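You operate a simulated robot arm through the tools that you are given. There is no shell and no other tool. Be economical: measure what you need, move in short steps, check, and stop when the job is done.

You run a simulated robot arm. Do the job below in one go: nothing can be reset, and whatever is moved stays where it is left.

## Task
Measure rice and lentils into the small red pot, then add water.
Fine: two scoops of rice, one of lentils, water from the tall jug to the line, each jar's own lid back on, scoop and jug back. Set down upright: brass scoop, tall glass jug.

It is judged by the outcome, as a careful person would: the job done as asked, and still so three seconds after it is handed in. It fails if anything else is knocked over, pushed out of place, dropped, spilled or broken. Lids that push on must go on centred and level and be pressed home; caps that screw on are set level and turned clockwise until they are tight.

## Robot
A 6-joint arm with a two-finger parallel gripper, fixed in place. Base frame: the origin is at the foot of the arm, x ahead of it, y to its left, z up; the work surface is at about z = 0.9. Units: m, degrees, N and s.
With the tool pointing down near the work surface it reaches from about 0.46 to 0.88 m from the base axis. Its first joint turns from -115.0 to 115.0 degrees. Payload 4.2 kg.
The tool frame sits at the grasp point between the pads (the TCP): z along the fingers, y along the line on which they close. The tips reach 0.023 m beyond it. Largest opening 0.094 m; finger width 0.038, thickness 0.01; the body of the gripper, 0.054 by 0.096 m, starts 0.039 m behind the TCP.
Orientation is told as [roll, pitch, yaw] about the base's x, y, z axes, in that order, counted from this pose: with the fingers straight down and closing along the base's y, the tool's x points along the base's -x, its y along +y and its z along -z.

## Interface
- The arm moves only by the tool step_arm. Its argument "plan" is a list of rows, each a list of 3 entries, a list of its own where there are three numbers: the shift along the base's x, y, z in m, then the turn, a rotation vector about the base's x, y, z in degrees, then the gripper command, from -1 (shut) to 1 (fully open), values between in proportion. In form: [[[x, y, z], [wx, wy, wz], gripper], ...]. A call has 1 to 10 rows; each row is the pose to reach, as a shift and turn from the pose commanded when the call began. Rows are played at 5 a second. More than 0.05 m and 8.6 degrees between two rows, or a gripper value outside its range, and nothing of the call is played. Where a pose cannot be reached the arm comes as near as it can. A force on the tool above 40 N (or 10 N above the force at the start of the call, whichever is more), or a blocked arm, ends the call early, and 0.2 s more pass. Each finger travels about 0.108 m/s and halts on what it meets, pressing with about 31 N; the grip force reading is that of the motor and also rises with nothing between the fingers. The clock runs only during rows and for 0.2 s after the last one: add rows that repeat a pose to give the fingers time. The reply holds the time, the measured pose of the TCP, the force on the tool along the base axes, the opening and the grip force, in the units named above and with some noise, with the torque about the TCP (base axes, N m) and any sound that the robot's microphone picked up.
- Cameras (640 x 400 px; columns grow to the right, rows downward): "scene" is fixed at [0.0504, 0.4999, 1.5344]; the picture's right is [-0.75, -0.66, 0.00], its down [-0.27, 0.31, -0.91] and it looks along [0.60, -0.69, -0.41] (base axes); focal length 331 px, centre (320, 200). "wrist" rides on the gripper at [0.086, 0.016, -0.075] in the tool frame; the picture's right is [-0.18, 0.98, 0.00], its down [-0.58, -0.11, -0.81] and it looks along [-0.79, -0.15, 0.59] (tool axes); focal length 243 px, centre (320, 200). There is no depth. A picture from a camera that has moved, and an enlarged one, comes with that camera's place and axes in the base frame and with its lens.
- snapshot(camera): a new picture of that camera. It takes no simulated time.
- lift_body(by): slides the trunk up (or, below 0, down) by that many m; the arm rides with it, the base frame stays. It gives what a move gives, with no picture.
- zoom(camera, box): a new picture of the part [left, top, right, bottom] of that camera's present view, enlarged. It takes no simulated time.
- close_job(): hands the job in; it is judged then, once.

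Go step by step. Nothing tells you positions but the pictures and the camera data: compare them with the known pose of the tool, close in by small moves and look again before you grip or let go. The budget is 120 turns and 76 pictures, counting those below and the enlarged ones. Unless the task says otherwise, let go and move clear before handing in, and close with one line.

The tools are called by a JSON object that holds its "fn" and its "kwargs". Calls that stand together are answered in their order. step_arm: Moves the arm, as the interface text tells. Its arguments: {"type":"object","properties":{"plan":{"type":"array","items":{"type":"array"}}},"required":["plan"]} The other tools are called the same way: lift_body (by) slides the trunk up or down; snapshot (camera) takes a picture; zoom (camera, box) takes an enlarged picture of a part of a camera's view; close_job () hands the job in.

At the start:

```text
clock: 0.0
eef_pos: [0.5587, -0.2287, 1.3927]
orientation: [0.1, 0.0, 0.1]
force: [0.7, -0.1, -0.6]
moment: [0.03, 0.01, 0.0]
width: 0.0939
gripper_force: 0.0
trunk travel left (down, up): [-0.825, 0.165]
```

scene: 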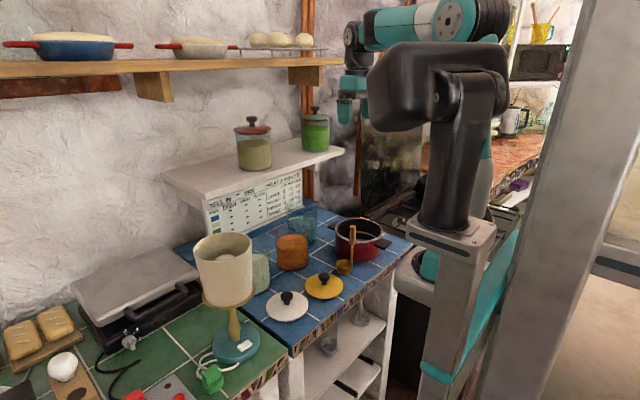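
wrist: 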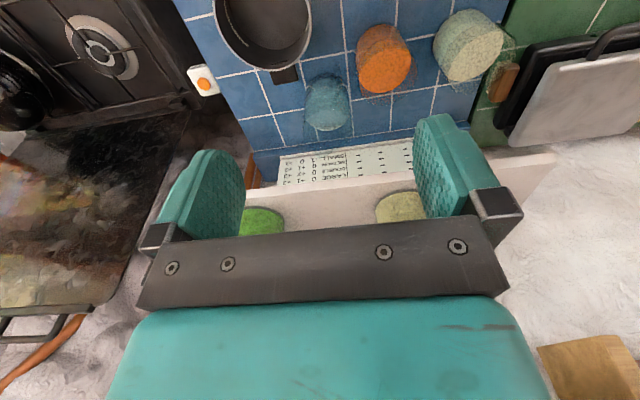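

I see a blue-tiled counter with a red pot, a jug, an orange container, lids and a brass scoop, plus a shelf with jars and a chart. I'll zoom in to identify everything first.

{"fn": "zoom", "kwargs": {"camera": "scene", "box": [180, 180, 420, 330]}}

{"fn": "zoom", "kwargs": {"camera": "scene", "box": [200, 90, 360, 190]}}

{"fn": "zoom", "kwargs": {"camera": "scene", "box": [195, 165, 305, 235]}}

```text
2.67 times, centred on (300, 255) of scene
camera zoom: at [0.0504, 0.4999, 1.5344], right [-0.75, -0.66, 0.0], down [-0.27, 0.31, -0.91], along [0.6, -0.69, -0.41], focal length 882 px, centre (373, 53)
```

zoom: 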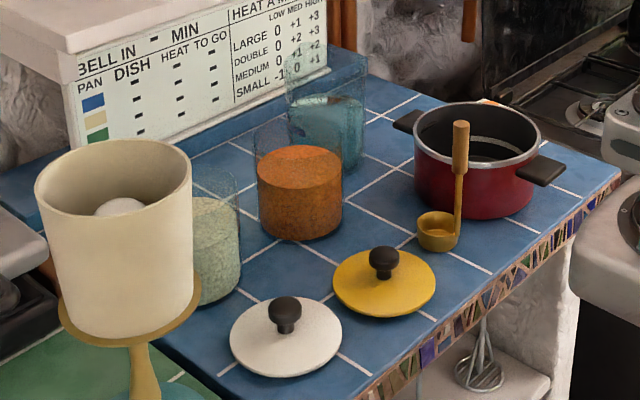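

```text
4.00 times, centred on (280, 140) of scene
camera zoom: at [0.0504, 0.4999, 1.5344], right [-0.75, -0.66, 0.0], down [-0.27, 0.31, -0.91], along [0.6, -0.69, -0.41], focal length 1323 px, centre (480, 440)
```

zoom: 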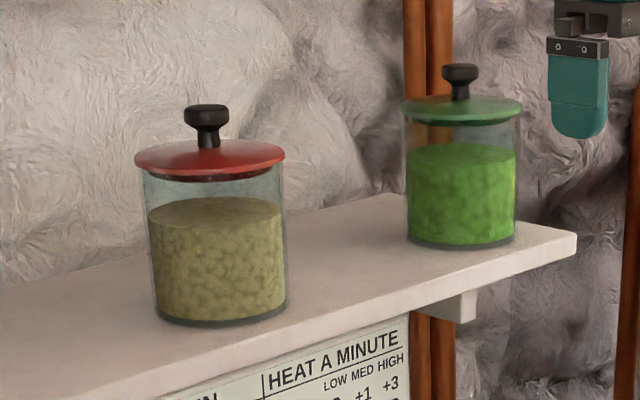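

```text
5.71 times, centred on (250, 200) of scene
camera zoom: at [0.0504, 0.4999, 1.5344], right [-0.75, -0.66, 0.0], down [-0.27, 0.31, -0.91], along [0.6, -0.69, -0.41], focal length 1890 px, centre (720, 200)
```

zoom: 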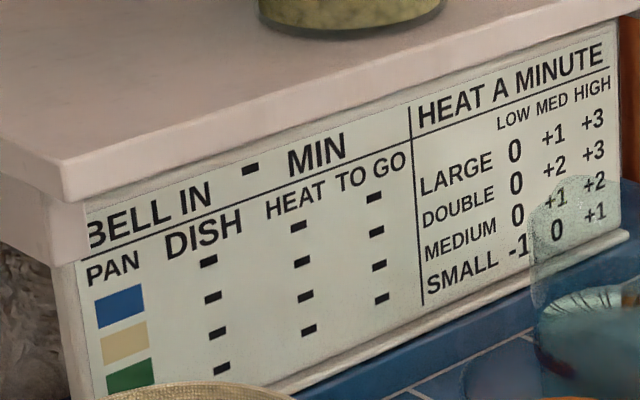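

The open jars seem to be rice (left, off-white, with the white lid) and lentils (orange, with the yellow lid). The pot is at about (0.59, -0.32), the scoop at (0.56, -0.20) and the jug at (0.77, -0.24). I'll move down a little and look with the wrist camera.

{"fn": "step_arm", "kwargs": {"plan": [[[-0.02, 0.03, -0.04], [0, 0, 0], 1], [[-0.04, 0.06, -0.08], [0, 0, 0], 1], [[-0.06, 0.09, -0.12], [0, 0, 0], 1]]}}

{"fn": "snapshot", "kwargs": {"camera": "wrist"}}

```text
refused: row 1 steps farther than a row can; nothing moved
```

```text
70 pictures are left
camera wrist: at [0.4721, -0.2112, 1.4678], right [0.18, 0.98, 0.0], down [0.58, -0.11, 0.81], along [0.79, -0.15, -0.59], focal length 243 px, centre (320, 200)
```

wrist: 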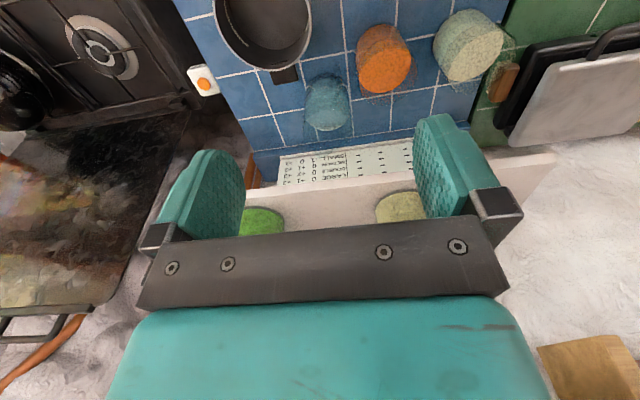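

The step was slightly too long for one row, so I'll split it into smaller ones.

{"fn": "step_arm", "kwargs": {"plan": [[[-0.015, 0.02, -0.035], [0, 0, 0], 1], [[-0.03, 0.04, -0.07], [0, 0, 0], 1], [[-0.045, 0.06, -0.105], [0, 0, 0], 1], [[-0.06, 0.08, -0.14], [0, 0, 0], 1]]}}

{"fn": "zoom", "kwargs": {"camera": "wrist", "box": [160, 0, 560, 250]}}

```text
clock: 1.0
eef_pos: [0.4994, -0.147, 1.2539]
orientation: [-0.1, -0.2, -0.1]
force: [-0.9, -0.3, -1.2]
moment: [-0.01, 0.04, 0.02]
width: 0.0937
gripper_force: 0.1
trunk travel left (down, up): [-0.825, 0.165]
```

```text
1.60 times, centred on (360, 125) of wrist
camera zoom: at [0.4124, -0.131, 1.3285], right [0.18, 0.98, 0.0], down [0.58, -0.11, 0.81], along [0.79, -0.15, -0.59], focal length 388 px, centre (256, 320)
```

zoom: 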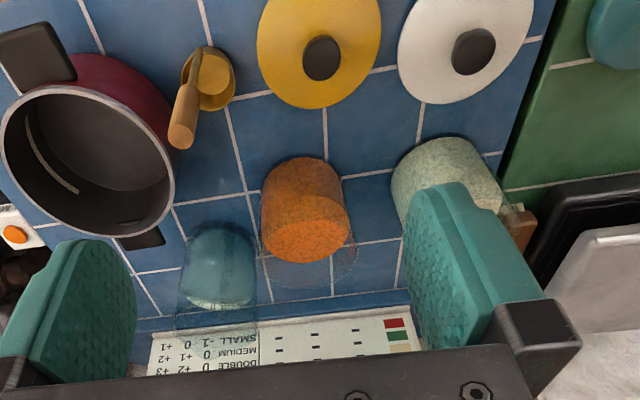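

Locations from both cameras agree. Now a closer look at the jug and the jars.

{"fn": "zoom", "kwargs": {"camera": "scene", "box": [245, 190, 341, 250]}}

{"fn": "step_arm", "kwargs": {"plan": [[[0.02, -0.035, -0.02], [0, 0, 0], 1], [[0.05, -0.06, -0.04], [0, 0, 0], 1], [[0.08, -0.08, -0.06], [0, 0, 0], 1], [[0.1, -0.1, -0.08], [0, 0, 0], 1]]}}

{"fn": "snapshot", "kwargs": {"camera": "wrist"}}

{"fn": "zoom", "kwargs": {"camera": "scene", "box": [240, 180, 400, 280]}}

```text
6.67 times, centred on (293, 220) of scene
camera zoom: at [0.0504, 0.4999, 1.5344], right [-0.75, -0.66, 0.0], down [-0.27, 0.31, -0.91], along [0.6, -0.69, -0.41], focal length 2205 px, centre (500, 67)
```

zoom: 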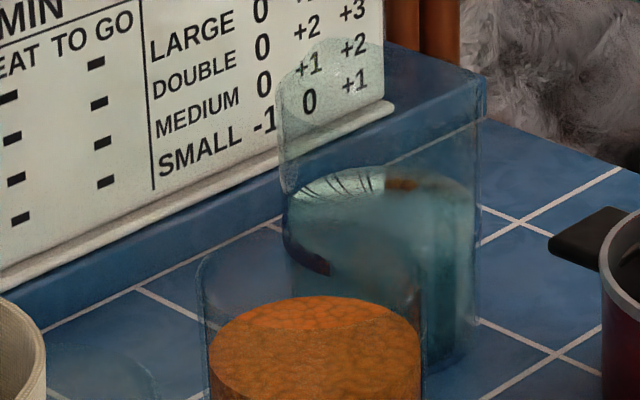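

```text
clock: 2.0
eef_pos: [0.5979, -0.2481, 1.1747]
orientation: [0.0, 0.1, 0.1]
force: [-1.2, 0.6, 1.2]
moment: [-0.01, -0.04, 0.0]
width: 0.094
gripper_force: 0.1
trunk travel left (down, up): [-0.825, 0.165]
```

```text
67 pictures are left
camera wrist: at [0.512, -0.2315, 1.2491], right [0.18, 0.98, 0.0], down [0.58, -0.11, 0.81], along [0.79, -0.15, -0.59], focal length 243 px, centre (320, 200)
```

wrist: 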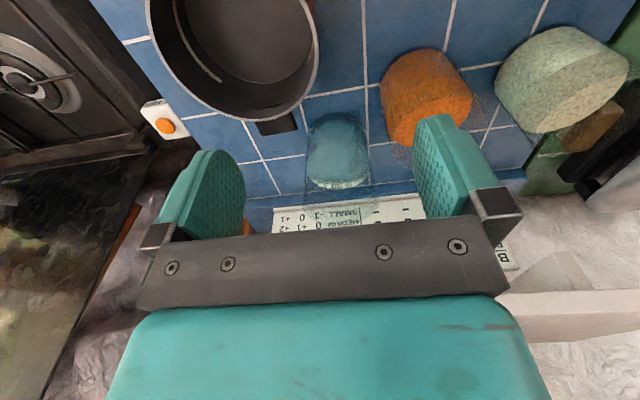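

```text
4.00 times, centred on (320, 230) of scene
camera zoom: at [0.0504, 0.4999, 1.5344], right [-0.75, -0.66, 0.0], down [-0.27, 0.31, -0.91], along [0.6, -0.69, -0.41], focal length 1323 px, centre (320, 80)
```

zoom: 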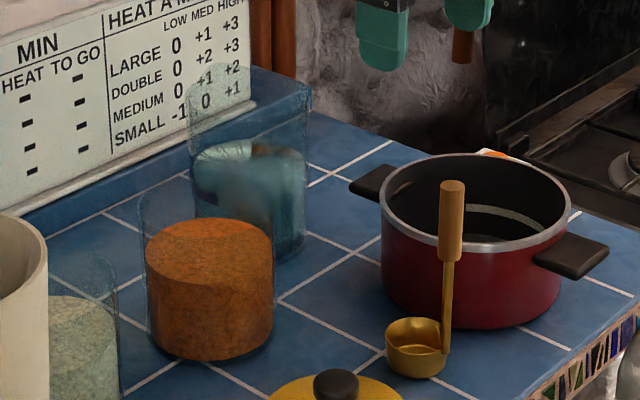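

The jug's width against my 94 mm opening matters, so I'll enlarge the wrist view of the jug and pot.

{"fn": "zoom", "kwargs": {"camera": "wrist", "box": [256, 90, 416, 210]}}

{"fn": "zoom", "kwargs": {"camera": "wrist", "box": [130, 0, 330, 140]}}

```text
3.33 times, centred on (336, 150) of wrist
camera zoom: at [0.512, -0.2315, 1.2491], right [0.18, 0.98, 0.0], down [0.58, -0.11, 0.81], along [0.79, -0.15, -0.59], focal length 809 px, centre (267, 367)
```

zoom: 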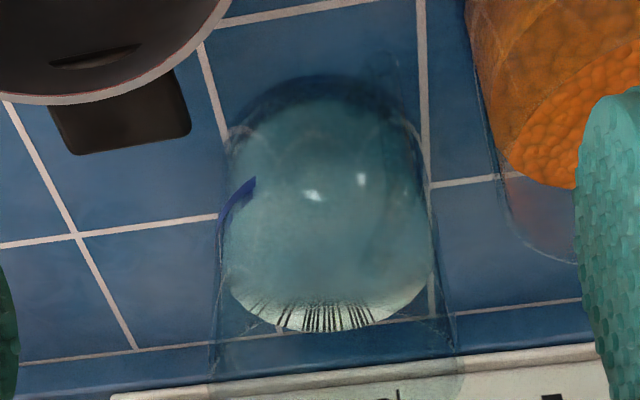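

```text
2.86 times, centred on (230, 70) of wrist
camera zoom: at [0.512, -0.2315, 1.2491], right [0.18, 0.98, 0.0], down [0.58, -0.11, 0.81], along [0.79, -0.15, -0.59], focal length 693 px, centre (577, 571)
```

zoom: 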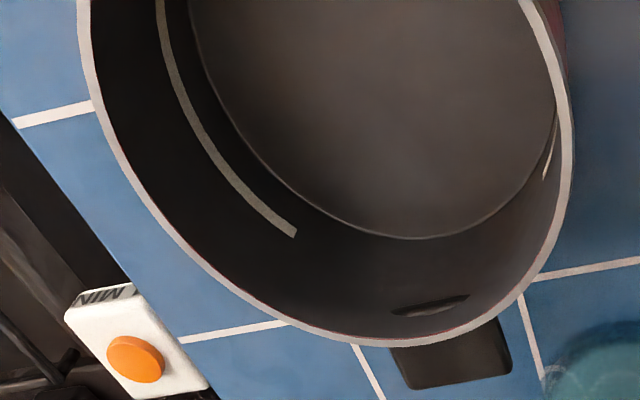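

The jug might be around 95–100 mm wide, and I can't make out a handle. I'll get closer and look from a steeper angle.

{"fn": "step_arm", "kwargs": {"plan": [[[0.02, 0.0, 0.02], [0, 0, 0], 1], [[0.05, 0.0, 0.04], [0, 0, 0], 1], [[0.08, 0.0, 0.06], [0, 0, 0], 1], [[0.11, 0.0, 0.06], [0, 0, 0], 1]]}}

{"fn": "zoom", "kwargs": {"camera": "wrist", "box": [230, 0, 430, 200]}}

```text
clock: 3.0
eef_pos: [0.7085, -0.2477, 1.2348]
orientation: [-0.1, 0.0, 0.1]
force: [0.3, -0.1, 1.0]
moment: [-0.04, -0.03, -0.02]
width: 0.0941
gripper_force: 0.1
trunk travel left (down, up): [-0.825, 0.165]
```

```text
2.00 times, centred on (330, 100) of wrist
camera zoom: at [0.622, -0.2312, 1.3088], right [0.18, 0.98, 0.0], down [0.58, -0.11, 0.81], along [0.79, -0.15, -0.59], focal length 485 px, centre (300, 400)
```

zoom: 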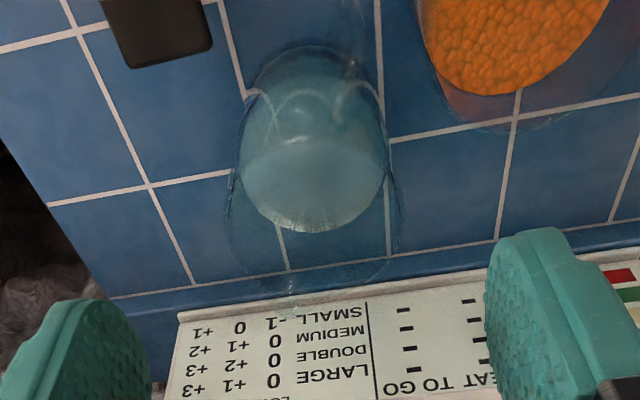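

{"fn": "zoom", "kwargs": {"camera": "wrist", "box": [290, 10, 370, 160]}}

```text
2.67 times, centred on (330, 85) of wrist
camera zoom: at [0.622, -0.2312, 1.3088], right [0.18, 0.98, 0.0], down [0.58, -0.11, 0.81], along [0.79, -0.15, -0.59], focal length 647 px, centre (293, 507)
```

zoom: 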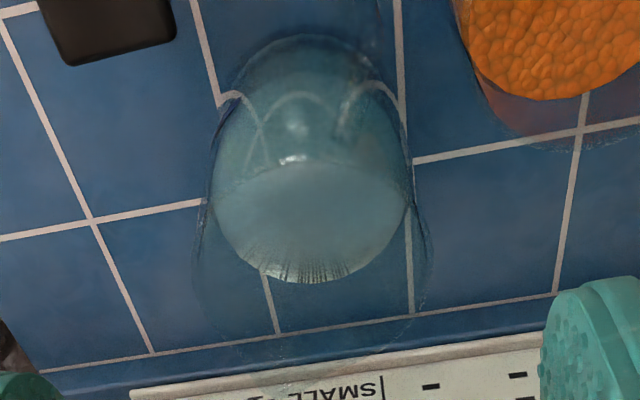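

The two views put the jug at about (0.80, -0.257) with a radius of about 53 mm. That's too wide to straddle, so I'll grip it by the rim wall later. Before using the scoop, I'll test in free air whether the arm can roll sideways far enough to tip it.

{"fn": "step_arm", "kwargs": {"plan": [[[-0.039, 0.02, 0.005], [0, 0, 0], 1], [[-0.078, 0.04, 0.01], [0, 0, 0], 1], [[-0.117, 0.058, 0.015], [-8, 0, 0], 1], [[-0.117, 0.058, 0.015], [-16, 0, 0], 1], [[-0.117, 0.058, 0.015], [-24, 0, 0], 1], [[-0.117, 0.058, 0.015], [-32, 0, 0], 1], [[-0.117, 0.058, 0.015], [-40, 0, 0], 1], [[-0.117, 0.058, 0.015], [-48, 0, 0], 1], [[-0.117, 0.058, 0.015], [-56, 0, 0], 1], [[-0.117, 0.058, 0.015], [-64, 0, 0], 1]]}}

{"fn": "step_arm", "kwargs": {"plan": [[[0, 0, 0], [-8, 0, 0], 1], [[0, 0, 0], [-16, 0, 0], 1], [[0, 0, 0], [-24, 0, 0], 1], [[0, 0, 0], [-32, 0, 0], 1], [[0, 0, 0], [-40, 0, 0], 1], [[0, 0, 0], [-48, 0, 0], 1], [[0, 0, 0], [-56, 0, 0], 1], [[0, 0, 0], [-64, 0, 0], 1]]}}

{"fn": "snapshot", "kwargs": {"camera": "scene"}}

```text
clock: 5.2
eef_pos: [0.5909, -0.1896, 1.2477]
orientation: [-64.1, 0.0, 0.2]
force: [0.6, -0.9, 0.1]
moment: [0.02, 0.0, 0.01]
width: 0.0937
gripper_force: 0.0
trunk travel left (down, up): [-0.825, 0.165]
```

```text
clock: 6.8
eef_pos: [0.4374, -0.1644, 1.1603]
orientation: [-118.8, 0.2, 0.9]
force: [25.5, 3.9, 5.4]
moment: [0.48, -0.71, -1.96]
width: 0.0941
gripper_force: 0.0
out of reach, approached as far as the arm can: row 2, 3, 4, 5, 6, 7, 8
trunk travel left (down, up): [-0.825, 0.165]
stopped in row 8: the force on the tool passed its limit at 184 N (the readings are from after the stop); the commanded pose is now the measured one
```

```text
61 pictures are left
```

scene: 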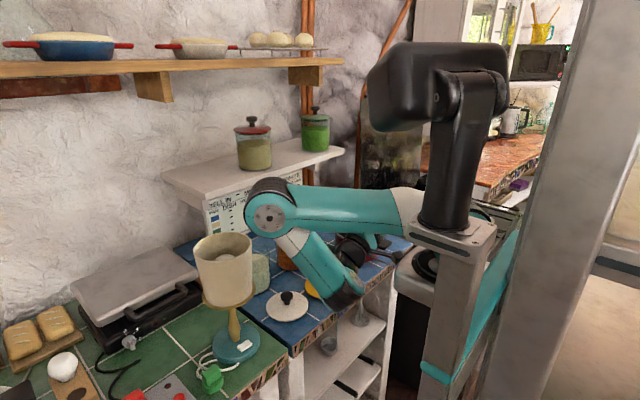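

At about -72° of roll the wrist ran out of reach and jammed against the arm itself. I'll back out gently, then check that nothing on the counter moved.

{"fn": "step_arm", "kwargs": {"plan": [[[0.02, 0, 0.02], [8, 0, 0], 1], [[0.04, 0, 0.04], [16, 0, 0], 1], [[0.06, 0, 0.055], [24, 0, 0], 1], [[0.08, -0.01, 0.07], [32, 0, 0], 1], [[0.1, -0.01, 0.08], [40, 0, 0], 1], [[0.12, -0.02, 0.09], [48, 0, 0], 1], [[0.14, -0.02, 0.09], [56, 0, 0], 1], [[0.15, -0.02, 0.09], [64, 0, 0], 1]]}}

{"fn": "snapshot", "kwargs": {"camera": "scene"}}

```text
clock: 8.6
eef_pos: [0.5867, -0.1864, 1.2476]
orientation: [-54.7, -0.6, 0.6]
force: [0.7, -0.1, 0.5]
moment: [0.0, 0.01, 0.01]
width: 0.0937
gripper_force: 0.1
out of reach, approached as far as the arm can: row 1, 2, 3, 4, 5
trunk travel left (down, up): [-0.825, 0.165]
```

```text
60 pictures are left
```

scene: 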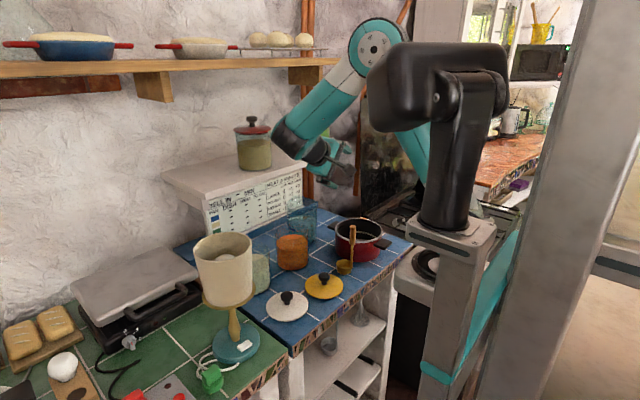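

Nothing moved. Next I'll test rolling the other way, with the fingers pointing to +y and the hand on the stove side.

{"fn": "step_arm", "kwargs": {"plan": [[[0, -0.025, 0.0], [8, 0, 0], 1], [[0, -0.05, 0.0], [16, 0, 0], 1], [[0, -0.075, 0.0], [24, 0, 0], 1], [[0, -0.1, 0.0], [32, 0, 0], 1], [[0, -0.125, 0.0], [40, 0, 0], 1], [[0, -0.15, 0.0], [48, 0, 0], 1], [[0, -0.175, 0.0], [56, 0, 0], 1], [[0, -0.2, 0.0], [64, 0, 0], 1], [[0, -0.225, 0.0], [72, 0, 0], 1], [[0, -0.25, 0.0], [80, 0, 0], 1]]}}

{"fn": "step_arm", "kwargs": {"plan": [[[0, 0, 0.0], [8, 0, 0], 1], [[0, 0, 0.0], [16, 0, 0], 1], [[0, 0, 0.0], [24, 0, 0], 1], [[0, 0, 0.0], [32, 0, 0], 1], [[0, 0, 0.0], [40, 0, 0], 1], [[0, 0, 0.0], [48, 0, 0], 1], [[0, 0, 0.0], [56, 0, 0], 1], [[0, 0, 0.0], [64, 0, 0], 1]]}}

```text
clock: 10.8
eef_pos: [0.5813, -0.4152, 1.2371]
orientation: [23.0, -0.9, -0.7]
force: [-0.1, 0.9, -0.2]
moment: [-0.07, -0.01, -0.05]
width: 0.0938
gripper_force: 0.1
out of reach, approached as far as the arm can: row 10
trunk travel left (down, up): [-0.825, 0.165]
```

```text
clock: 12.6
eef_pos: [0.4542, -0.2151, 1.1045]
orientation: [88.8, 0.2, -0.9]
force: [-0.7, -0.1, 0.7]
moment: [-0.02, -0.02, -0.01]
width: 0.0941
gripper_force: 0.1
out of reach, approached as far as the arm can: row 1, 2, 3, 4, 5, 6, 7, 8
trunk travel left (down, up): [-0.825, 0.165]
```

The arm strays when it's rolled sideways, so I'll prefer pitching forward and turning the last joint. The tilted wrist gives a handy side view of the jars, so I'll take a picture before going back.

{"fn": "snapshot", "kwargs": {"camera": "wrist"}}

{"fn": "step_arm", "kwargs": {"plan": [[[0.0, 0, 0.04], [-6, 0, 0], 1], [[0.0, 0, 0.08], [-14, 0, 0], 1], [[0.02, 0, 0.12], [-22, 0, 0], 1], [[0.04, 0, 0.14], [-30, 0, 0], 1], [[0.06, 0, 0.15], [-38, 0, 0], 1], [[0.07, 0, 0.15], [-46, 0, 0], 1], [[0.08, 0, 0.15], [-54, 0, 0], 1], [[0.08, 0, 0.15], [-62, 0, 0], 1], [[0.08, 0, 0.15], [-70, 0, 0], 1], [[0.08, 0, 0.15], [-78, 0, 0], 1]]}}

{"fn": "step_arm", "kwargs": {"plan": [[[0, 0, 0], [-8, 0, 0], 1], [[0, 0, 0], [-10, 0, 0], 1], [[0, 0, 0], [-10, 0, 0], 1]]}}

```text
59 pictures are left
camera wrist: at [0.3666, -0.2884, 1.1227], right [0.19, 0.02, 0.98], down [0.57, -0.82, -0.09], along [0.8, 0.57, -0.16], focal length 243 px, centre (320, 200)
```

wrist: 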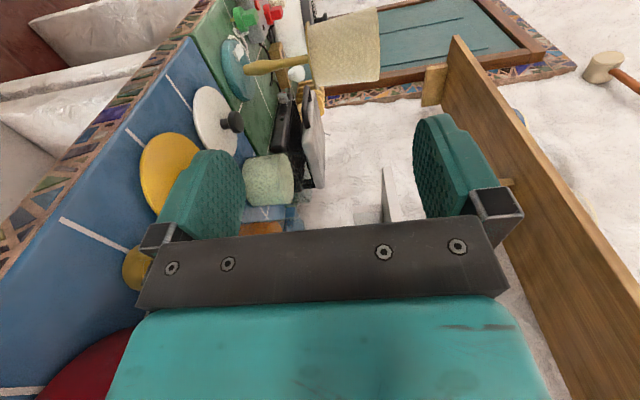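

```text
clock: 14.8
eef_pos: [0.5399, -0.2186, 1.2546]
orientation: [10.9, -0.7, -0.4]
force: [0.1, 0.2, -0.4]
moment: [0.04, 0.0, 0.0]
width: 0.094
gripper_force: 0.0
out of reach, approached as far as the arm can: row 3, 4
trunk travel left (down, up): [-0.825, 0.165]
```

```text
clock: 15.6
eef_pos: [0.5406, -0.2181, 1.2547]
orientation: [1.2, -0.8, -0.1]
force: [1.5, 0.1, -0.3]
moment: [0.0, 0.01, -0.05]
width: 0.0939
gripper_force: 0.0
trunk travel left (down, up): [-0.825, 0.165]
```

Now I'll test pitching forward, so the fingers end up horizontal and pointing to +x.

{"fn": "step_arm", "kwargs": {"plan": [[[0.02, 0, 0], [0, -8, 0], 1], [[0.04, 0, 0], [0, -16, 0], 1], [[0.06, 0, 0], [0, -24, 0], 1], [[0.08, 0, 0], [0, -32, 0], 1], [[0.08, 0, 0], [0, -40, 0], 1], [[0.08, 0, 0], [0, -48, 0], 1], [[0.08, 0, 0], [0, -56, 0], 1], [[0.08, 0, 0], [0, -64, 0], 1], [[0.08, 0, 0], [0, -72, 0], 1], [[0.08, 0, 0], [0, -80, 0], 1]]}}

{"fn": "snapshot", "kwargs": {"camera": "scene"}}

```text
clock: 17.8
eef_pos: [0.6328, -0.2266, 1.2584]
orientation: [2.2, -80.8, -1.3]
force: [-0.2, 0.6, 0.2]
moment: [0.0, 0.05, -0.03]
width: 0.094
gripper_force: 0.0
out of reach, approached as far as the arm can: row 10
trunk travel left (down, up): [-0.825, 0.165]
```

```text
58 pictures are left
```

scene: 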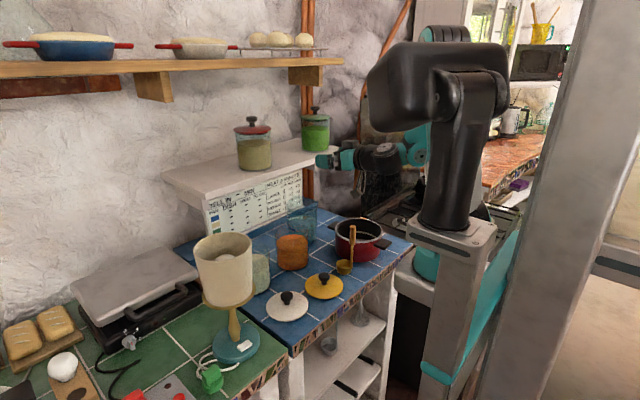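

A horizontal tool runs out of reach at short radius. I'll raise the trunk so the arm works further below its shoulder, then test the pitch and last-joint turn at working height.

{"fn": "lift_body", "kwargs": {"by": 0.16}}

{"fn": "step_arm", "kwargs": {"plan": [[[0, 0, -0.04], [0, 0, 0], 1], [[0, 0, -0.08], [0, 0, 0], 1], [[-0.01, 0, -0.12], [0, -3, 0], 1], [[-0.02, 0, -0.16], [0, -6, 0], 1], [[-0.03, 0, -0.2], [0, -9, 0], 1], [[-0.05, 0, -0.22], [0, -9, 0], 1]]}}

```text
clock: 19.6
eef_pos: [0.634, -0.2258, 1.4176]
orientation: [2.0, -80.9, -0.9]
force: [-0.4, -0.1, 0.8]
moment: [0.0, 0.0, -0.01]
width: 0.0941
gripper_force: 0.0
trunk travel left (down, up): [-0.985, 0.005]
```

```text
clock: 21.1
eef_pos: [0.6842, -0.2984, 1.2978]
orientation: [1.6, -84.0, 0.0]
force: [1.0, 0.5, -0.2]
moment: [-0.02, 0.01, -0.1]
width: 0.094
gripper_force: 0.1
out of reach, approached as far as the arm can: row 1, 2, 3, 4, 5, 6
trunk travel left (down, up): [-0.985, 0.005]
```

Raising made it worse, so the shoulder must be below the wrist and I want the trunk lower. I'll raise the arm first, then slide the trunk down.

{"fn": "step_arm", "kwargs": {"plan": [[[0, 0.01, 0.045], [0, 0, 0], 1], [[0, 0.02, 0.09], [0, 0, 0], 1], [[0, 0.03, 0.135], [0, 0, 0], 1], [[0, 0.04, 0.18], [0, 0, 0], 1], [[0, 0.05, 0.225], [0, 0, 0], 1], [[0, 0.06, 0.27], [0, 0, 0], 1], [[0, 0.07, 0.315], [0, 0, 0], 1]]}}

{"fn": "lift_body", "kwargs": {"by": -0.44}}

{"fn": "snapshot", "kwargs": {"camera": "scene"}}

```text
clock: 22.6
eef_pos: [0.6851, -0.2317, 1.6143]
orientation: [3.0, -84.0, -1.6]
force: [-0.4, 0.3, -1.1]
moment: [-0.01, -0.01, -0.02]
width: 0.094
gripper_force: 0.0
trunk travel left (down, up): [-0.985, 0.005]
```

```text
refused: -0.44 is not a number from -0.4 to 0.4
```

```text
57 pictures are left
```

scene: 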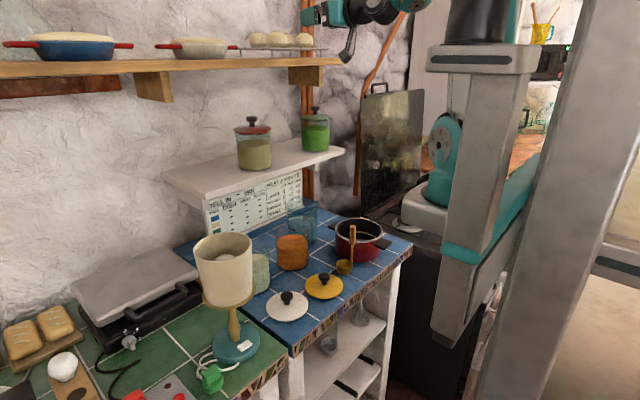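

{"fn": "lift_body", "kwargs": {"by": -0.4}}

{"fn": "snapshot", "kwargs": {"camera": "scene"}}

```text
clock: 26.5
eef_pos: [0.6854, -0.2312, 1.2149]
orientation: [2.6, -83.9, -1.0]
force: [-0.9, -0.5, -0.9]
moment: [0.0, 0.02, -0.02]
width: 0.094
gripper_force: 0.0
trunk travel left (down, up): [-0.585, 0.405]
```

```text
56 pictures are left
```

scene: 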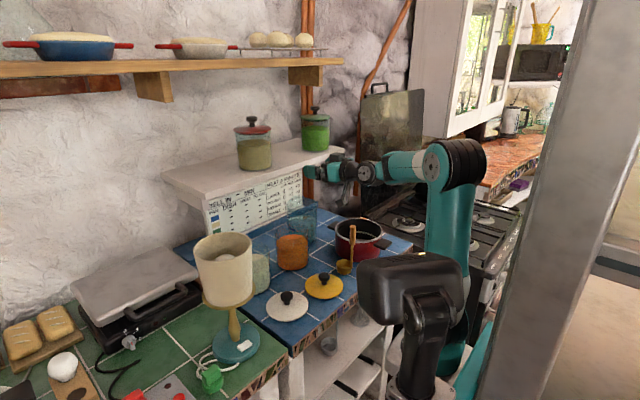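

The arm now works elbow-up with a level forearm. I'll test it at short radius, then test the last-joint turn.

{"fn": "step_arm", "kwargs": {"plan": [[[-0.04, 0, 0], [0, -3, 0], 1], [[-0.08, 0, 0], [0, -6, 0], 1], [[-0.12, 0.01, 0], [0, -6, 0], 1], [[-0.14, 0.02, 0], [0, -6, 0], 1]]}}

{"fn": "step_arm", "kwargs": {"plan": [[[0, 0, 0], [8, 0, 0], 1], [[0, 0, 0], [16, 0, 0], 1], [[0, 0, 0], [24, 0, 0], 1], [[0, 0, 0], [32, 0, 0], 1], [[0, 0, 0], [40, 0, 0], 1], [[0, 0, 0], [48, 0, 0], 1], [[0, 0, 0], [56, 0, 0], 1], [[0, 0, 0], [64, 0, 0], 1], [[0, 0, 0], [72, 0, 0], 1], [[0, 0, 0], [80, 0, 0], 1]]}}

{"fn": "step_arm", "kwargs": {"plan": [[[0, 0, 0], [8, 0, 0], 1], [[0, 0, 0], [16, 0, 0], 1], [[0, 0, 0], [24, 0, 0], 1], [[0, 0, 0], [32, 0, 0], 1], [[0, 0, 0], [40, 0, 0], 1], [[0, 0, 0], [48, 0, 0], 1]]}}

```text
clock: 27.5
eef_pos: [0.5442, -0.2116, 1.2139]
orientation: [86.2, -89.9, -84.4]
force: [-0.4, -0.7, -0.3]
moment: [0.03, 0.04, -0.02]
width: 0.0937
gripper_force: 0.1
trunk travel left (down, up): [-0.585, 0.405]
```

```text
clock: 29.7
eef_pos: [0.5438, -0.211, 1.2136]
orientation: [91.5, -9.8, -90.0]
force: [0.1, -0.1, 0.1]
moment: [-0.04, 0.05, -0.04]
width: 0.094
gripper_force: 0.1
trunk travel left (down, up): [-0.585, 0.405]
```

```text
clock: 31.1
eef_pos: [0.5466, -0.214, 1.2124]
orientation: [91.7, 38.3, -89.7]
force: [-0.4, -0.3, -0.1]
moment: [0.01, 0.0, 0.05]
width: 0.0942
gripper_force: 0.0
out of reach, approached as far as the arm can: row 6
trunk travel left (down, up): [-0.585, 0.405]
```

With the tool level I can turn it about 125°, which is enough to empty the scoop. I'll turn back to level and pitch slightly down.

{"fn": "step_arm", "kwargs": {"plan": [[[0, 0, 0], [-8, 0, 0], 1], [[0, 0, 0], [-16, 0, 0], 1], [[0, 0, 0], [-24, 0, 0], 1], [[0, 0, 0], [-32, 0, 0], 1], [[0, 0, 0], [-40, 0, 0], 1], [[0, 0, 0], [-48, 0, 0], 1], [[0, 0, 0], [-56, 0, 0], 1], [[0, 0, 0], [-64, 0, 0], 1], [[0, 0, 0], [-72, 0, 0], 1], [[0, 0, 0], [-80, 0, 0], 1]]}}

{"fn": "step_arm", "kwargs": {"plan": [[[-0.01, 0, 0], [-8, 0, 0], 1], [[-0.02, 0, 0], [-16, 0, 0], 1], [[-0.03, 0, 0], [-24, 0, 0], 1], [[-0.04, 0, 0], [-32, 0, 0], 1], [[-0.05, 0, 0], [-40, 0, 0], 1], [[-0.06, 0, 0], [-48, 0, 0], 1]]}}

{"fn": "step_arm", "kwargs": {"plan": [[[0, 0, 0], [0, 5, 0], 1], [[0, 0, -0.03], [0, 10, 0], 1], [[0, 0, -0.06], [0, 15, 0], 1], [[0, 0, -0.06], [0, 15, 0], 1]]}}

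```text
clock: 33.3
eef_pos: [0.5464, -0.213, 1.2127]
orientation: [91.6, -42.0, -90.1]
force: [-0.5, 0.0, 0.4]
moment: [-0.01, -0.01, -0.01]
width: 0.0941
gripper_force: 0.1
trunk travel left (down, up): [-0.585, 0.405]
```

```text
clock: 34.7
eef_pos: [0.5046, -0.222, 1.2088]
orientation: [-11.5, -90.0, 13.1]
force: [0.0, -0.2, 0.3]
moment: [0.0, 0.03, 0.02]
width: 0.0939
gripper_force: 0.0
out of reach, approached as far as the arm can: row 4, 5, 6
trunk travel left (down, up): [-0.585, 0.405]
```

```text
clock: 35.7
eef_pos: [0.5083, -0.2245, 1.1529]
orientation: [2.2, -74.8, -0.5]
force: [1.0, 1.0, 0.0]
moment: [-0.01, 0.01, 0.0]
width: 0.094
gripper_force: 0.1
out of reach, approached as far as the arm can: row 1, 2, 3, 4
trunk travel left (down, up): [-0.585, 0.405]
```

The reach limit sits just inside the scoop's position. I'll gain some margin by raising the arm and lowering the trunk another 0.15 m.

{"fn": "step_arm", "kwargs": {"plan": [[[0.01, 0.005, 0.04], [0, 0, 0], 1], [[0.02, 0.01, 0.08], [0, 0, 0], 1], [[0.03, 0.015, 0.12], [0, 0, 0], 1], [[0.037, 0.016, 0.15], [-2, 0, 0], 1]]}}

{"fn": "lift_body", "kwargs": {"by": -0.15}}

{"fn": "zoom", "kwargs": {"camera": "scene", "box": [220, 130, 460, 280]}}

```text
clock: 36.7
eef_pos: [0.5614, -0.2357, 1.3089]
orientation: [-5.2, -74.8, 6.7]
force: [0.3, -0.7, -0.8]
moment: [0.0, -0.02, 0.02]
width: 0.094
gripper_force: 0.0
out of reach, approached as far as the arm can: row 1, 2, 3, 4
trunk travel left (down, up): [-0.585, 0.405]
```

```text
clock: 38.4
eef_pos: [0.5614, -0.2362, 1.1592]
orientation: [-5.5, -74.9, 6.9]
force: [-0.4, 0.9, 0.1]
moment: [-0.01, -0.02, -0.04]
width: 0.0938
gripper_force: 0.1
trunk travel left (down, up): [-0.435, 0.555]
```

```text
2.67 times, centred on (340, 205) of scene
camera zoom: at [0.0504, 0.4999, 1.5344], right [-0.75, -0.66, 0.0], down [-0.27, 0.31, -0.91], along [0.6, -0.69, -0.41], focal length 882 px, centre (267, 187)
```

zoom: 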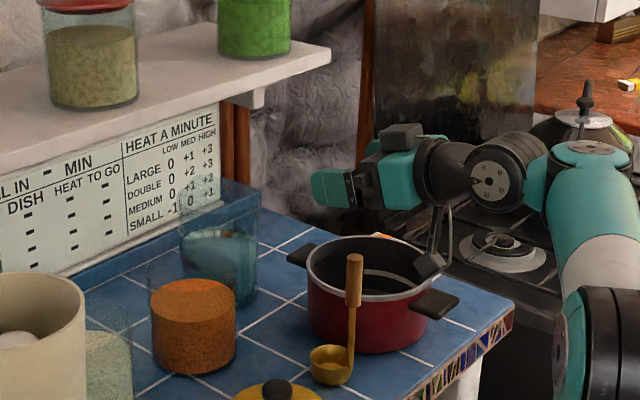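

The camera box hangs under the hand, so I'll keep it clear of the pot. I'll move over the scoop handle and stop above it to check alignment.

{"fn": "step_arm", "kwargs": {"plan": [[[-0.005, 0.013, -0.01], [0.7, 0, -0.7], 1], [[-0.012, 0.027, -0.03], [1.4, 0, -1.5], 1], [[-0.014, 0.027, -0.05], [1.4, 0, -1.5], 1], [[-0.014, 0.027, -0.05], [1.4, 0, -1.5], 1]]}}

{"fn": "zoom", "kwargs": {"camera": "scene", "box": [280, 180, 440, 280]}}

{"fn": "snapshot", "kwargs": {"camera": "wrist"}}

```text
clock: 39.4
eef_pos: [0.5647, -0.239, 1.1041]
orientation: [0.0, -75.0, 0.3]
force: [0.4, -0.2, -0.5]
moment: [0.0, -0.01, 0.02]
width: 0.094
gripper_force: 0.0
out of reach, approached as far as the arm can: row 1, 2, 3, 4
trunk travel left (down, up): [-0.435, 0.555]
```

```text
4.00 times, centred on (360, 230) of scene
camera zoom: at [0.0504, 0.4999, 1.5344], right [-0.75, -0.66, 0.0], down [-0.27, 0.31, -0.91], along [0.6, -0.69, -0.41], focal length 1323 px, centre (160, 80)
```

zoom: 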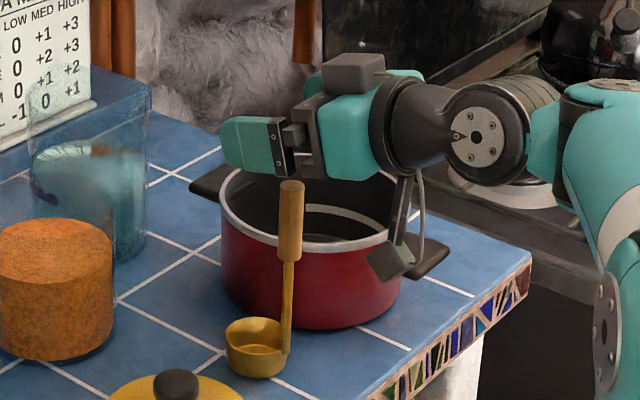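

```text
53 pictures are left
camera wrist: at [0.4715, -0.2222, 1.0415], right [0.04, 0.98, 0.18], down [-0.63, -0.11, 0.77], along [0.78, -0.15, 0.61], focal length 243 px, centre (320, 200)
```

wrist: 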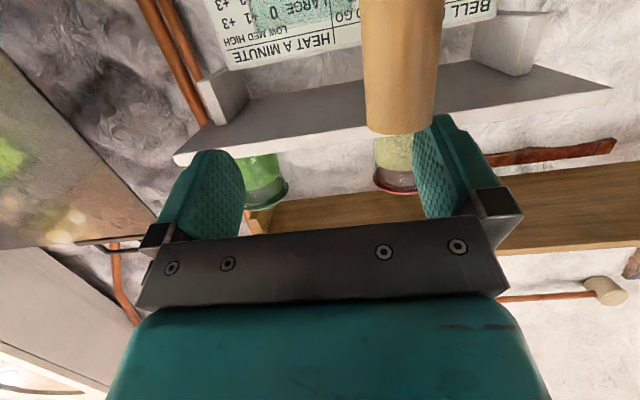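

The wrist camera shows the handle straight ahead. I need slightly shorter reach, so I'll raise the trunk by 0.06 m, which suits this height better.

{"fn": "lift_body", "kwargs": {"by": 0.06}}

{"fn": "step_arm", "kwargs": {"plan": [[[-0.005, 0.01, -0.015], [0, 0, 0], 1], [[-0.012, 0.02, -0.03], [0, 0, 0], 1], [[-0.02, 0.03, -0.045], [0, 0, 0], 1], [[-0.02, 0.03, -0.045], [0, 0, 0], 1]]}}

{"fn": "snapshot", "kwargs": {"camera": "wrist"}}

```text
clock: 40.4
eef_pos: [0.5658, -0.2375, 1.1658]
orientation: [0.1, -74.9, 0.2]
force: [-0.2, -0.7, 0.6]
moment: [0.01, -0.02, 0.01]
width: 0.0938
gripper_force: 0.1
trunk travel left (down, up): [-0.495, 0.495]
```

```text
clock: 41.4
eef_pos: [0.5594, -0.23, 1.1117]
orientation: [0.1, -75.0, 0.2]
force: [-0.3, -0.4, 0.4]
moment: [-0.02, 0.01, 0.02]
width: 0.0941
gripper_force: 0.1
out of reach, approached as far as the arm can: row 1, 2, 3, 4
trunk travel left (down, up): [-0.495, 0.495]
```

```text
52 pictures are left
camera wrist: at [0.4653, -0.213, 1.0489], right [0.04, 0.98, 0.18], down [-0.63, -0.11, 0.77], along [0.78, -0.14, 0.61], focal length 243 px, centre (320, 200)
```

wrist: 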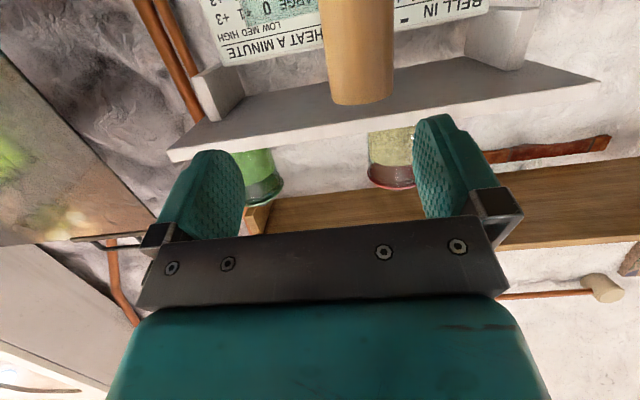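

I'll descend a little, since the reach opens up lower down, with the handle staying between the open fingers.

{"fn": "step_arm", "kwargs": {"plan": [[[-0.005, 0.006, -0.015], [0, 0, 0], 1], [[-0.01, 0.012, -0.03], [0, 0, 0], 1], [[-0.013, 0.02, -0.036], [0, 0, 0], 1], [[-0.013, 0.02, -0.036], [0, 0, 0], 1]]}}

{"fn": "snapshot", "kwargs": {"camera": "wrist"}}

{"fn": "zoom", "kwargs": {"camera": "scene", "box": [280, 180, 440, 280]}}

```text
clock: 42.4
eef_pos: [0.5497, -0.2153, 1.0729]
orientation: [0.0, -74.9, 0.3]
force: [-0.3, -0.5, 0.1]
moment: [0.03, 0.0, 0.0]
width: 0.094
gripper_force: 0.2
out of reach, approached as far as the arm can: row 3, 4
trunk travel left (down, up): [-0.495, 0.495]
```

```text
51 pictures are left
camera wrist: at [0.4564, -0.1992, 1.0094], right [0.04, 0.98, 0.18], down [-0.63, -0.11, 0.77], along [0.78, -0.14, 0.61], focal length 243 px, centre (320, 200)
```

wrist: 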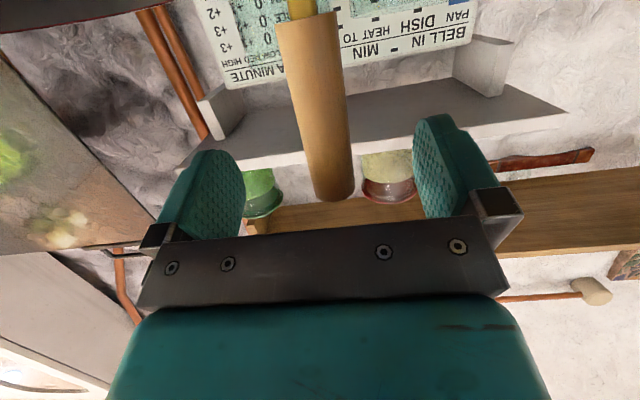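

```text
4.00 times, centred on (360, 230) of scene
camera zoom: at [0.0504, 0.4999, 1.5344], right [-0.75, -0.66, 0.0], down [-0.27, 0.31, -0.91], along [0.6, -0.69, -0.41], focal length 1323 px, centre (160, 80)
```

zoom: 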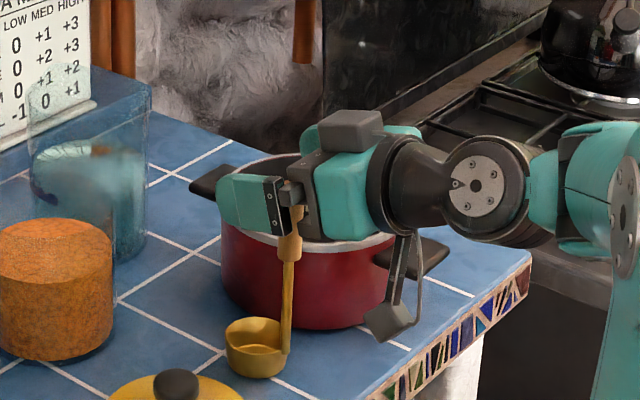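

The handle is centred between the fingers and its top is about 1.074. I'll lower 0.03 m and close.

{"fn": "step_arm", "kwargs": {"plan": [[[-0.003, 0.003, -0.015], [0, 0, 0], 1], [[-0.003, 0.006, -0.03], [0, 0, 0], 1], [[-0.003, 0.006, -0.03], [0, 0, 0], 0.3], [[-0.003, 0.006, -0.03], [0, 0, 0], -0.3], [[-0.003, 0.006, -0.03], [0, 0, 0], -1], [[-0.003, 0.006, -0.03], [0, 0, 0], -1], [[-0.003, 0.006, -0.03], [0, 0, 0], -1], [[-0.003, 0.006, -0.03], [0, 0, 0], -1]]}}

{"fn": "zoom", "kwargs": {"camera": "scene", "box": [280, 180, 440, 280]}}

```text
clock: 44.2
eef_pos: [0.5506, -0.2114, 1.0444]
orientation: [0.0, -74.9, 0.2]
force: [-0.1, 0.4, 0.5]
moment: [0.05, 0.02, -0.01]
width: 0.0172
gripper_force: 31.3
trunk travel left (down, up): [-0.495, 0.495]
```

```text
4.00 times, centred on (360, 230) of scene
camera zoom: at [0.0504, 0.4999, 1.5344], right [-0.75, -0.66, 0.0], down [-0.27, 0.31, -0.91], along [0.6, -0.69, -0.41], focal length 1323 px, centre (160, 80)
```

zoom: 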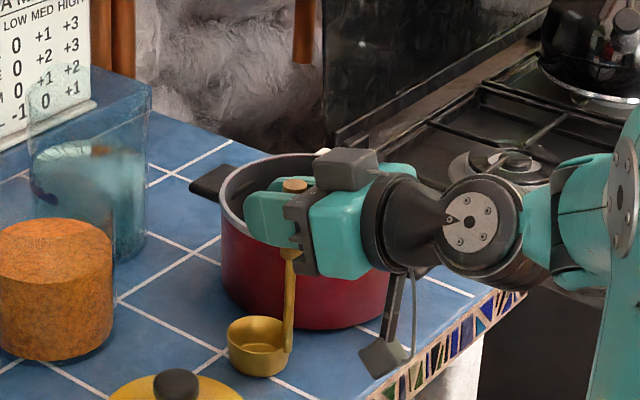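

I have the scoop (17 mm handle). I'll note the set-down pose as (0.5506, -0.2114, 1.0444). Now I'll lift it and bring the bowl over the lentil jar.

{"fn": "step_arm", "kwargs": {"plan": [[[0.0, 0, 0.03], [0, 0, 0], -1], [[0.01, 0, 0.07], [0, 0, 0], -1], [[0.02, 0.0, 0.11], [0, 0, 0], -1], [[0.03, 0, 0.155], [0, 0, 0], -1], [[0.06, 0.02, 0.16], [0, 0, 0], -1], [[0.095, 0.04, 0.16], [0, 0, 0], -1], [[0.125, 0.06, 0.16], [0, 0, 0], -1], [[0.151, 0.075, 0.16], [0, 0, 0], -1], [[0.151, 0.075, 0.16], [0, 0, 0], -1]]}}

{"fn": "zoom", "kwargs": {"camera": "scene", "box": [220, 150, 380, 280]}}

```text
clock: 46.2
eef_pos: [0.6997, -0.1344, 1.202]
orientation: [0.0, -74.9, 0.2]
force: [0.0, 0.7, -1.0]
moment: [-0.01, 0.03, 0.0]
width: 0.0173
gripper_force: 31.3
out of reach, approached as far as the arm can: row 1, 2, 3, 4, 5
trunk travel left (down, up): [-0.495, 0.495]
```

```text
3.08 times, centred on (300, 215) of scene
camera zoom: at [0.0504, 0.4999, 1.5344], right [-0.75, -0.66, 0.0], down [-0.27, 0.31, -0.91], along [0.6, -0.69, -0.41], focal length 1018 px, centre (382, 154)
```

zoom: 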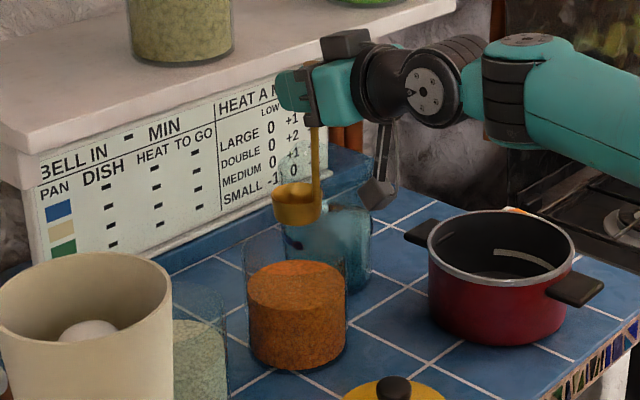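

The bowl is laterally aligned with the lentil jar. I'll shift it forward by a few millimetres and dip.

{"fn": "step_arm", "kwargs": {"plan": [[[0.006, -0.003, -0.03], [0, 0, 0], -1], [[0.006, -0.003, -0.055], [0, 0, 0], -1], [[0.006, -0.003, -0.075], [0, 0, 0], -1], [[0.006, -0.003, -0.095], [0, 0, 0], -1]]}}

{"fn": "zoom", "kwargs": {"camera": "scene", "box": [240, 180, 360, 280]}}

```text
clock: 47.2
eef_pos: [0.7048, -0.1389, 1.1078]
orientation: [-0.1, -75.0, 0.4]
force: [0.3, 0.2, -1.8]
moment: [-0.01, 0.01, -0.02]
width: 0.0172
gripper_force: 31.2
trunk travel left (down, up): [-0.495, 0.495]
```

```text
4.00 times, centred on (300, 230) of scene
camera zoom: at [0.0504, 0.4999, 1.5344], right [-0.75, -0.66, 0.0], down [-0.27, 0.31, -0.91], along [0.6, -0.69, -0.41], focal length 1323 px, centre (400, 80)
```

zoom: 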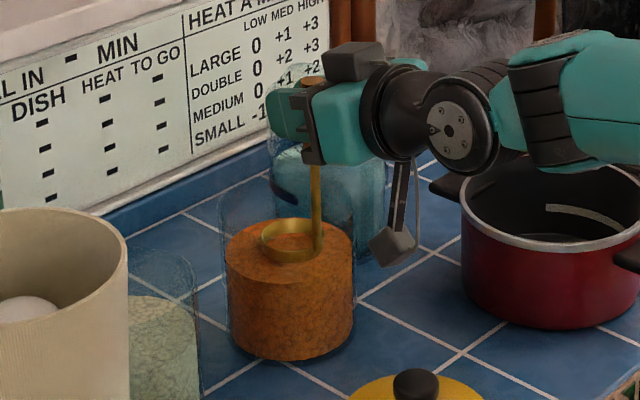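

The bowl is centred and sinking into the lentils. I'll go a bit deeper to fill it, then lift it out.

{"fn": "step_arm", "kwargs": {"plan": [[[0, 0, -0.015], [0, 0, 0], -1], [[0, 0, -0.03], [0, 0, 0], -1], [[0, 0, -0.03], [0, 0, 0], -1]]}}

{"fn": "step_arm", "kwargs": {"plan": [[[0, 0, 0.02], [0, 0, 0], -1], [[0, 0, 0.04], [0, 0, 0], -1], [[0, 0, 0.06], [0, 0, 0], -1], [[0, 0, 0.08], [0, 0, 0], -1], [[0, 0, 0.105], [0, 0, 0], -1], [[0, 0, 0.125], [0, 0, 0], -1]]}}

{"fn": "zoom", "kwargs": {"camera": "scene", "box": [240, 170, 360, 270]}}

```text
clock: 48.0
eef_pos: [0.706, -0.1367, 1.0776]
orientation: [0.1, -74.9, 0.1]
force: [0.0, 0.1, -1.5]
moment: [-0.01, 0.03, -0.01]
width: 0.0175
gripper_force: 30.9
trunk travel left (down, up): [-0.495, 0.495]
```

```text
clock: 49.4
eef_pos: [0.7048, -0.1363, 1.2027]
orientation: [-0.1, -74.9, 0.1]
force: [-1.0, -1.0, -2.1]
moment: [0.02, 0.01, 0.01]
width: 0.0174
gripper_force: 31.2
trunk travel left (down, up): [-0.495, 0.495]
```

```text
4.00 times, centred on (300, 220) of scene
camera zoom: at [0.0504, 0.4999, 1.5344], right [-0.75, -0.66, 0.0], down [-0.27, 0.31, -0.91], along [0.6, -0.69, -0.41], focal length 1323 px, centre (400, 120)
```

zoom: 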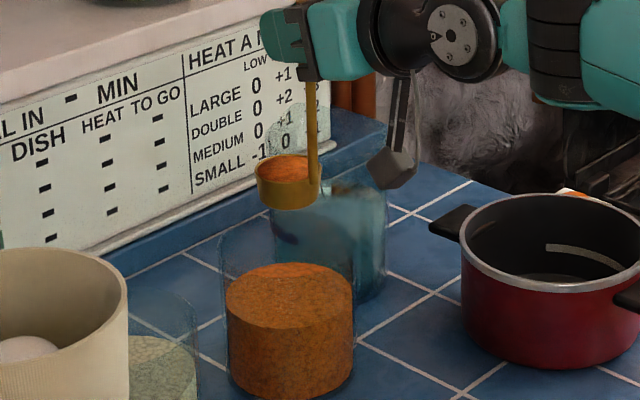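

The bowl is full of lentils. I'll carry it level to over the pot, centred at about (0.595, -0.318).

{"fn": "step_arm", "kwargs": {"plan": [[[-0.02, -0.03, 0], [0, 0, 0], -1], [[-0.041, -0.063, -0.0], [0, 0, 0], -1], [[-0.062, -0.095, 0], [0, 0, 0], -1], [[-0.083, -0.127, 0], [0, 0, 0], -1], [[-0.104, -0.16, 0], [0, 0, 0], -1], [[-0.124, -0.191, -0.008], [0, 0, 0], -1], [[-0.124, -0.191, -0.008], [0, 0, 0], -1]]}}

{"fn": "zoom", "kwargs": {"camera": "scene", "box": [280, 170, 440, 270]}}

```text
clock: 51.0
eef_pos: [0.5813, -0.3284, 1.1949]
orientation: [-0.1, -74.9, 0.3]
force: [0.0, -0.7, -3.2]
moment: [-0.04, 0.04, 0.02]
width: 0.0175
gripper_force: 30.8
trunk travel left (down, up): [-0.495, 0.495]
```

```text
4.00 times, centred on (360, 220) of scene
camera zoom: at [0.0504, 0.4999, 1.5344], right [-0.75, -0.66, 0.0], down [-0.27, 0.31, -0.91], along [0.6, -0.69, -0.41], focal length 1323 px, centre (160, 120)
```

zoom: 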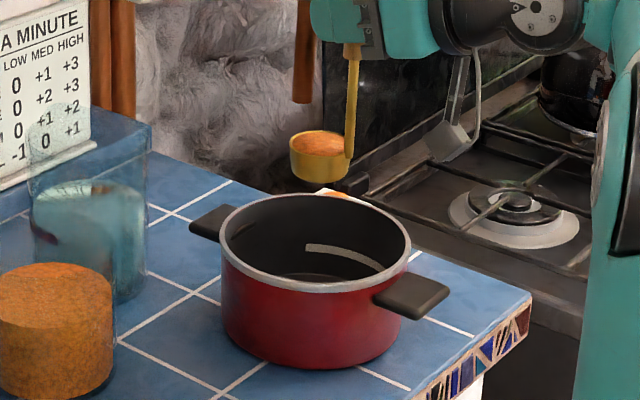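

The bowl is right above the pot's centre. I'll start tilting with compensation so it stays over the pot, beginning with a small part to confirm reach.

{"fn": "step_arm", "kwargs": {"plan": [[[0, -0.0159, -0.007], [8, 0, 0], -1], [[0, -0.0314, -0.0146], [16, 0, 0], -1]]}}

```text
clock: 51.6
eef_pos: [0.5812, -0.3606, 1.1807]
orientation: [48.1, -68.2, -45.7]
force: [0.1, 0.8, -1.8]
moment: [-0.03, 0.0, -0.03]
width: 0.0173
gripper_force: 31.0
trunk travel left (down, up): [-0.495, 0.495]
```

{"fn": "step_arm", "kwargs": {"plan": [[[0, -0.0144, -0.0074], [8, 0, 0], -1], [[0, -0.0278, -0.0144], [16, 0, 0], -1], [[0, -0.0398, -0.0219], [24, 0, 0], -1], [[0, -0.0502, -0.0294], [32, 0, 0], -1], [[0, -0.0585, -0.0364], [40, 0, 0], -1], [[0, -0.0647, -0.0434], [48, 0, 0], -1], [[0, -0.0688, -0.0514], [56, 0, 0], -1], [[0, -0.0704, -0.0584], [64, 0, 0], -1], [[0, -0.0695, -0.0654], [72, 0, 0], -1], [[0, -0.0663, -0.0734], [80, 0, 0], -1]]}}

{"fn": "zoom", "kwargs": {"camera": "scene", "box": [280, 170, 440, 270]}}

```text
clock: 53.8
eef_pos: [0.6248, -0.4134, 1.1126]
orientation: [91.1, 5.9, -76.2]
force: [-0.5, -0.1, -1.3]
moment: [-0.14, 0.03, 0.0]
width: 0.0174
gripper_force: 30.8
out of reach, approached as far as the arm can: row 6, 7, 8, 9, 10
trunk travel left (down, up): [-0.495, 0.495]
```

```text
4.00 times, centred on (360, 220) of scene
camera zoom: at [0.0504, 0.4999, 1.5344], right [-0.75, -0.66, 0.0], down [-0.27, 0.31, -0.91], along [0.6, -0.69, -0.41], focal length 1323 px, centre (160, 120)
```

zoom: 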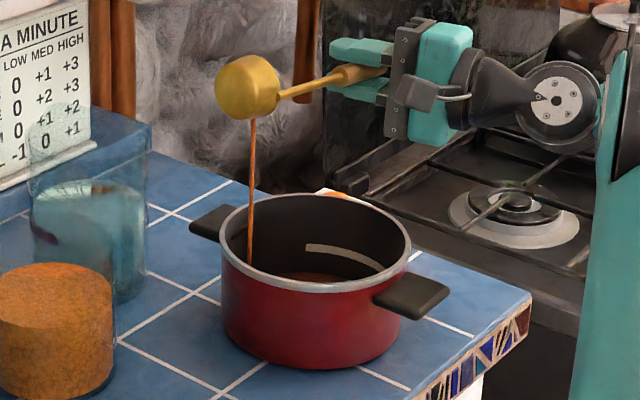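

The lentils are streaming into the pot, a little left of centre. I'll shift slightly toward -y and hold until it's empty.

{"fn": "step_arm", "kwargs": {"plan": [[[0, -0.01, 0], [0, 0, 0], -1], [[0, -0.02, 0], [0, 0, 0], -1], [[0, -0.02, 0], [0, 0, 0], -1], [[0, -0.02, 0], [0, 0, 0], -1], [[0, -0.02, 0], [0, 0, 0], -1]]}}

{"fn": "zoom", "kwargs": {"camera": "scene", "box": [280, 170, 440, 270]}}

```text
clock: 55.0
eef_pos: [0.6388, -0.4304, 1.1132]
orientation: [91.7, 5.7, -75.3]
force: [-0.2, -0.5, -0.7]
moment: [-0.16, 0.02, -0.02]
width: 0.0173
gripper_force: 31.7
out of reach, approached as far as the arm can: row 1, 2, 3, 4, 5
trunk travel left (down, up): [-0.495, 0.495]
```

```text
4.00 times, centred on (360, 220) of scene
camera zoom: at [0.0504, 0.4999, 1.5344], right [-0.75, -0.66, 0.0], down [-0.27, 0.31, -0.91], along [0.6, -0.69, -0.41], focal length 1323 px, centre (160, 120)
```

zoom: 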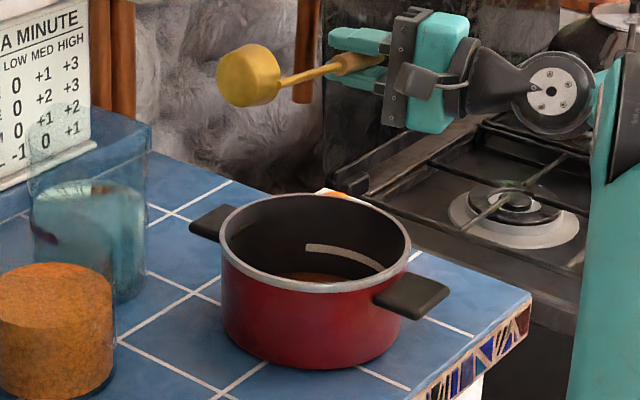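

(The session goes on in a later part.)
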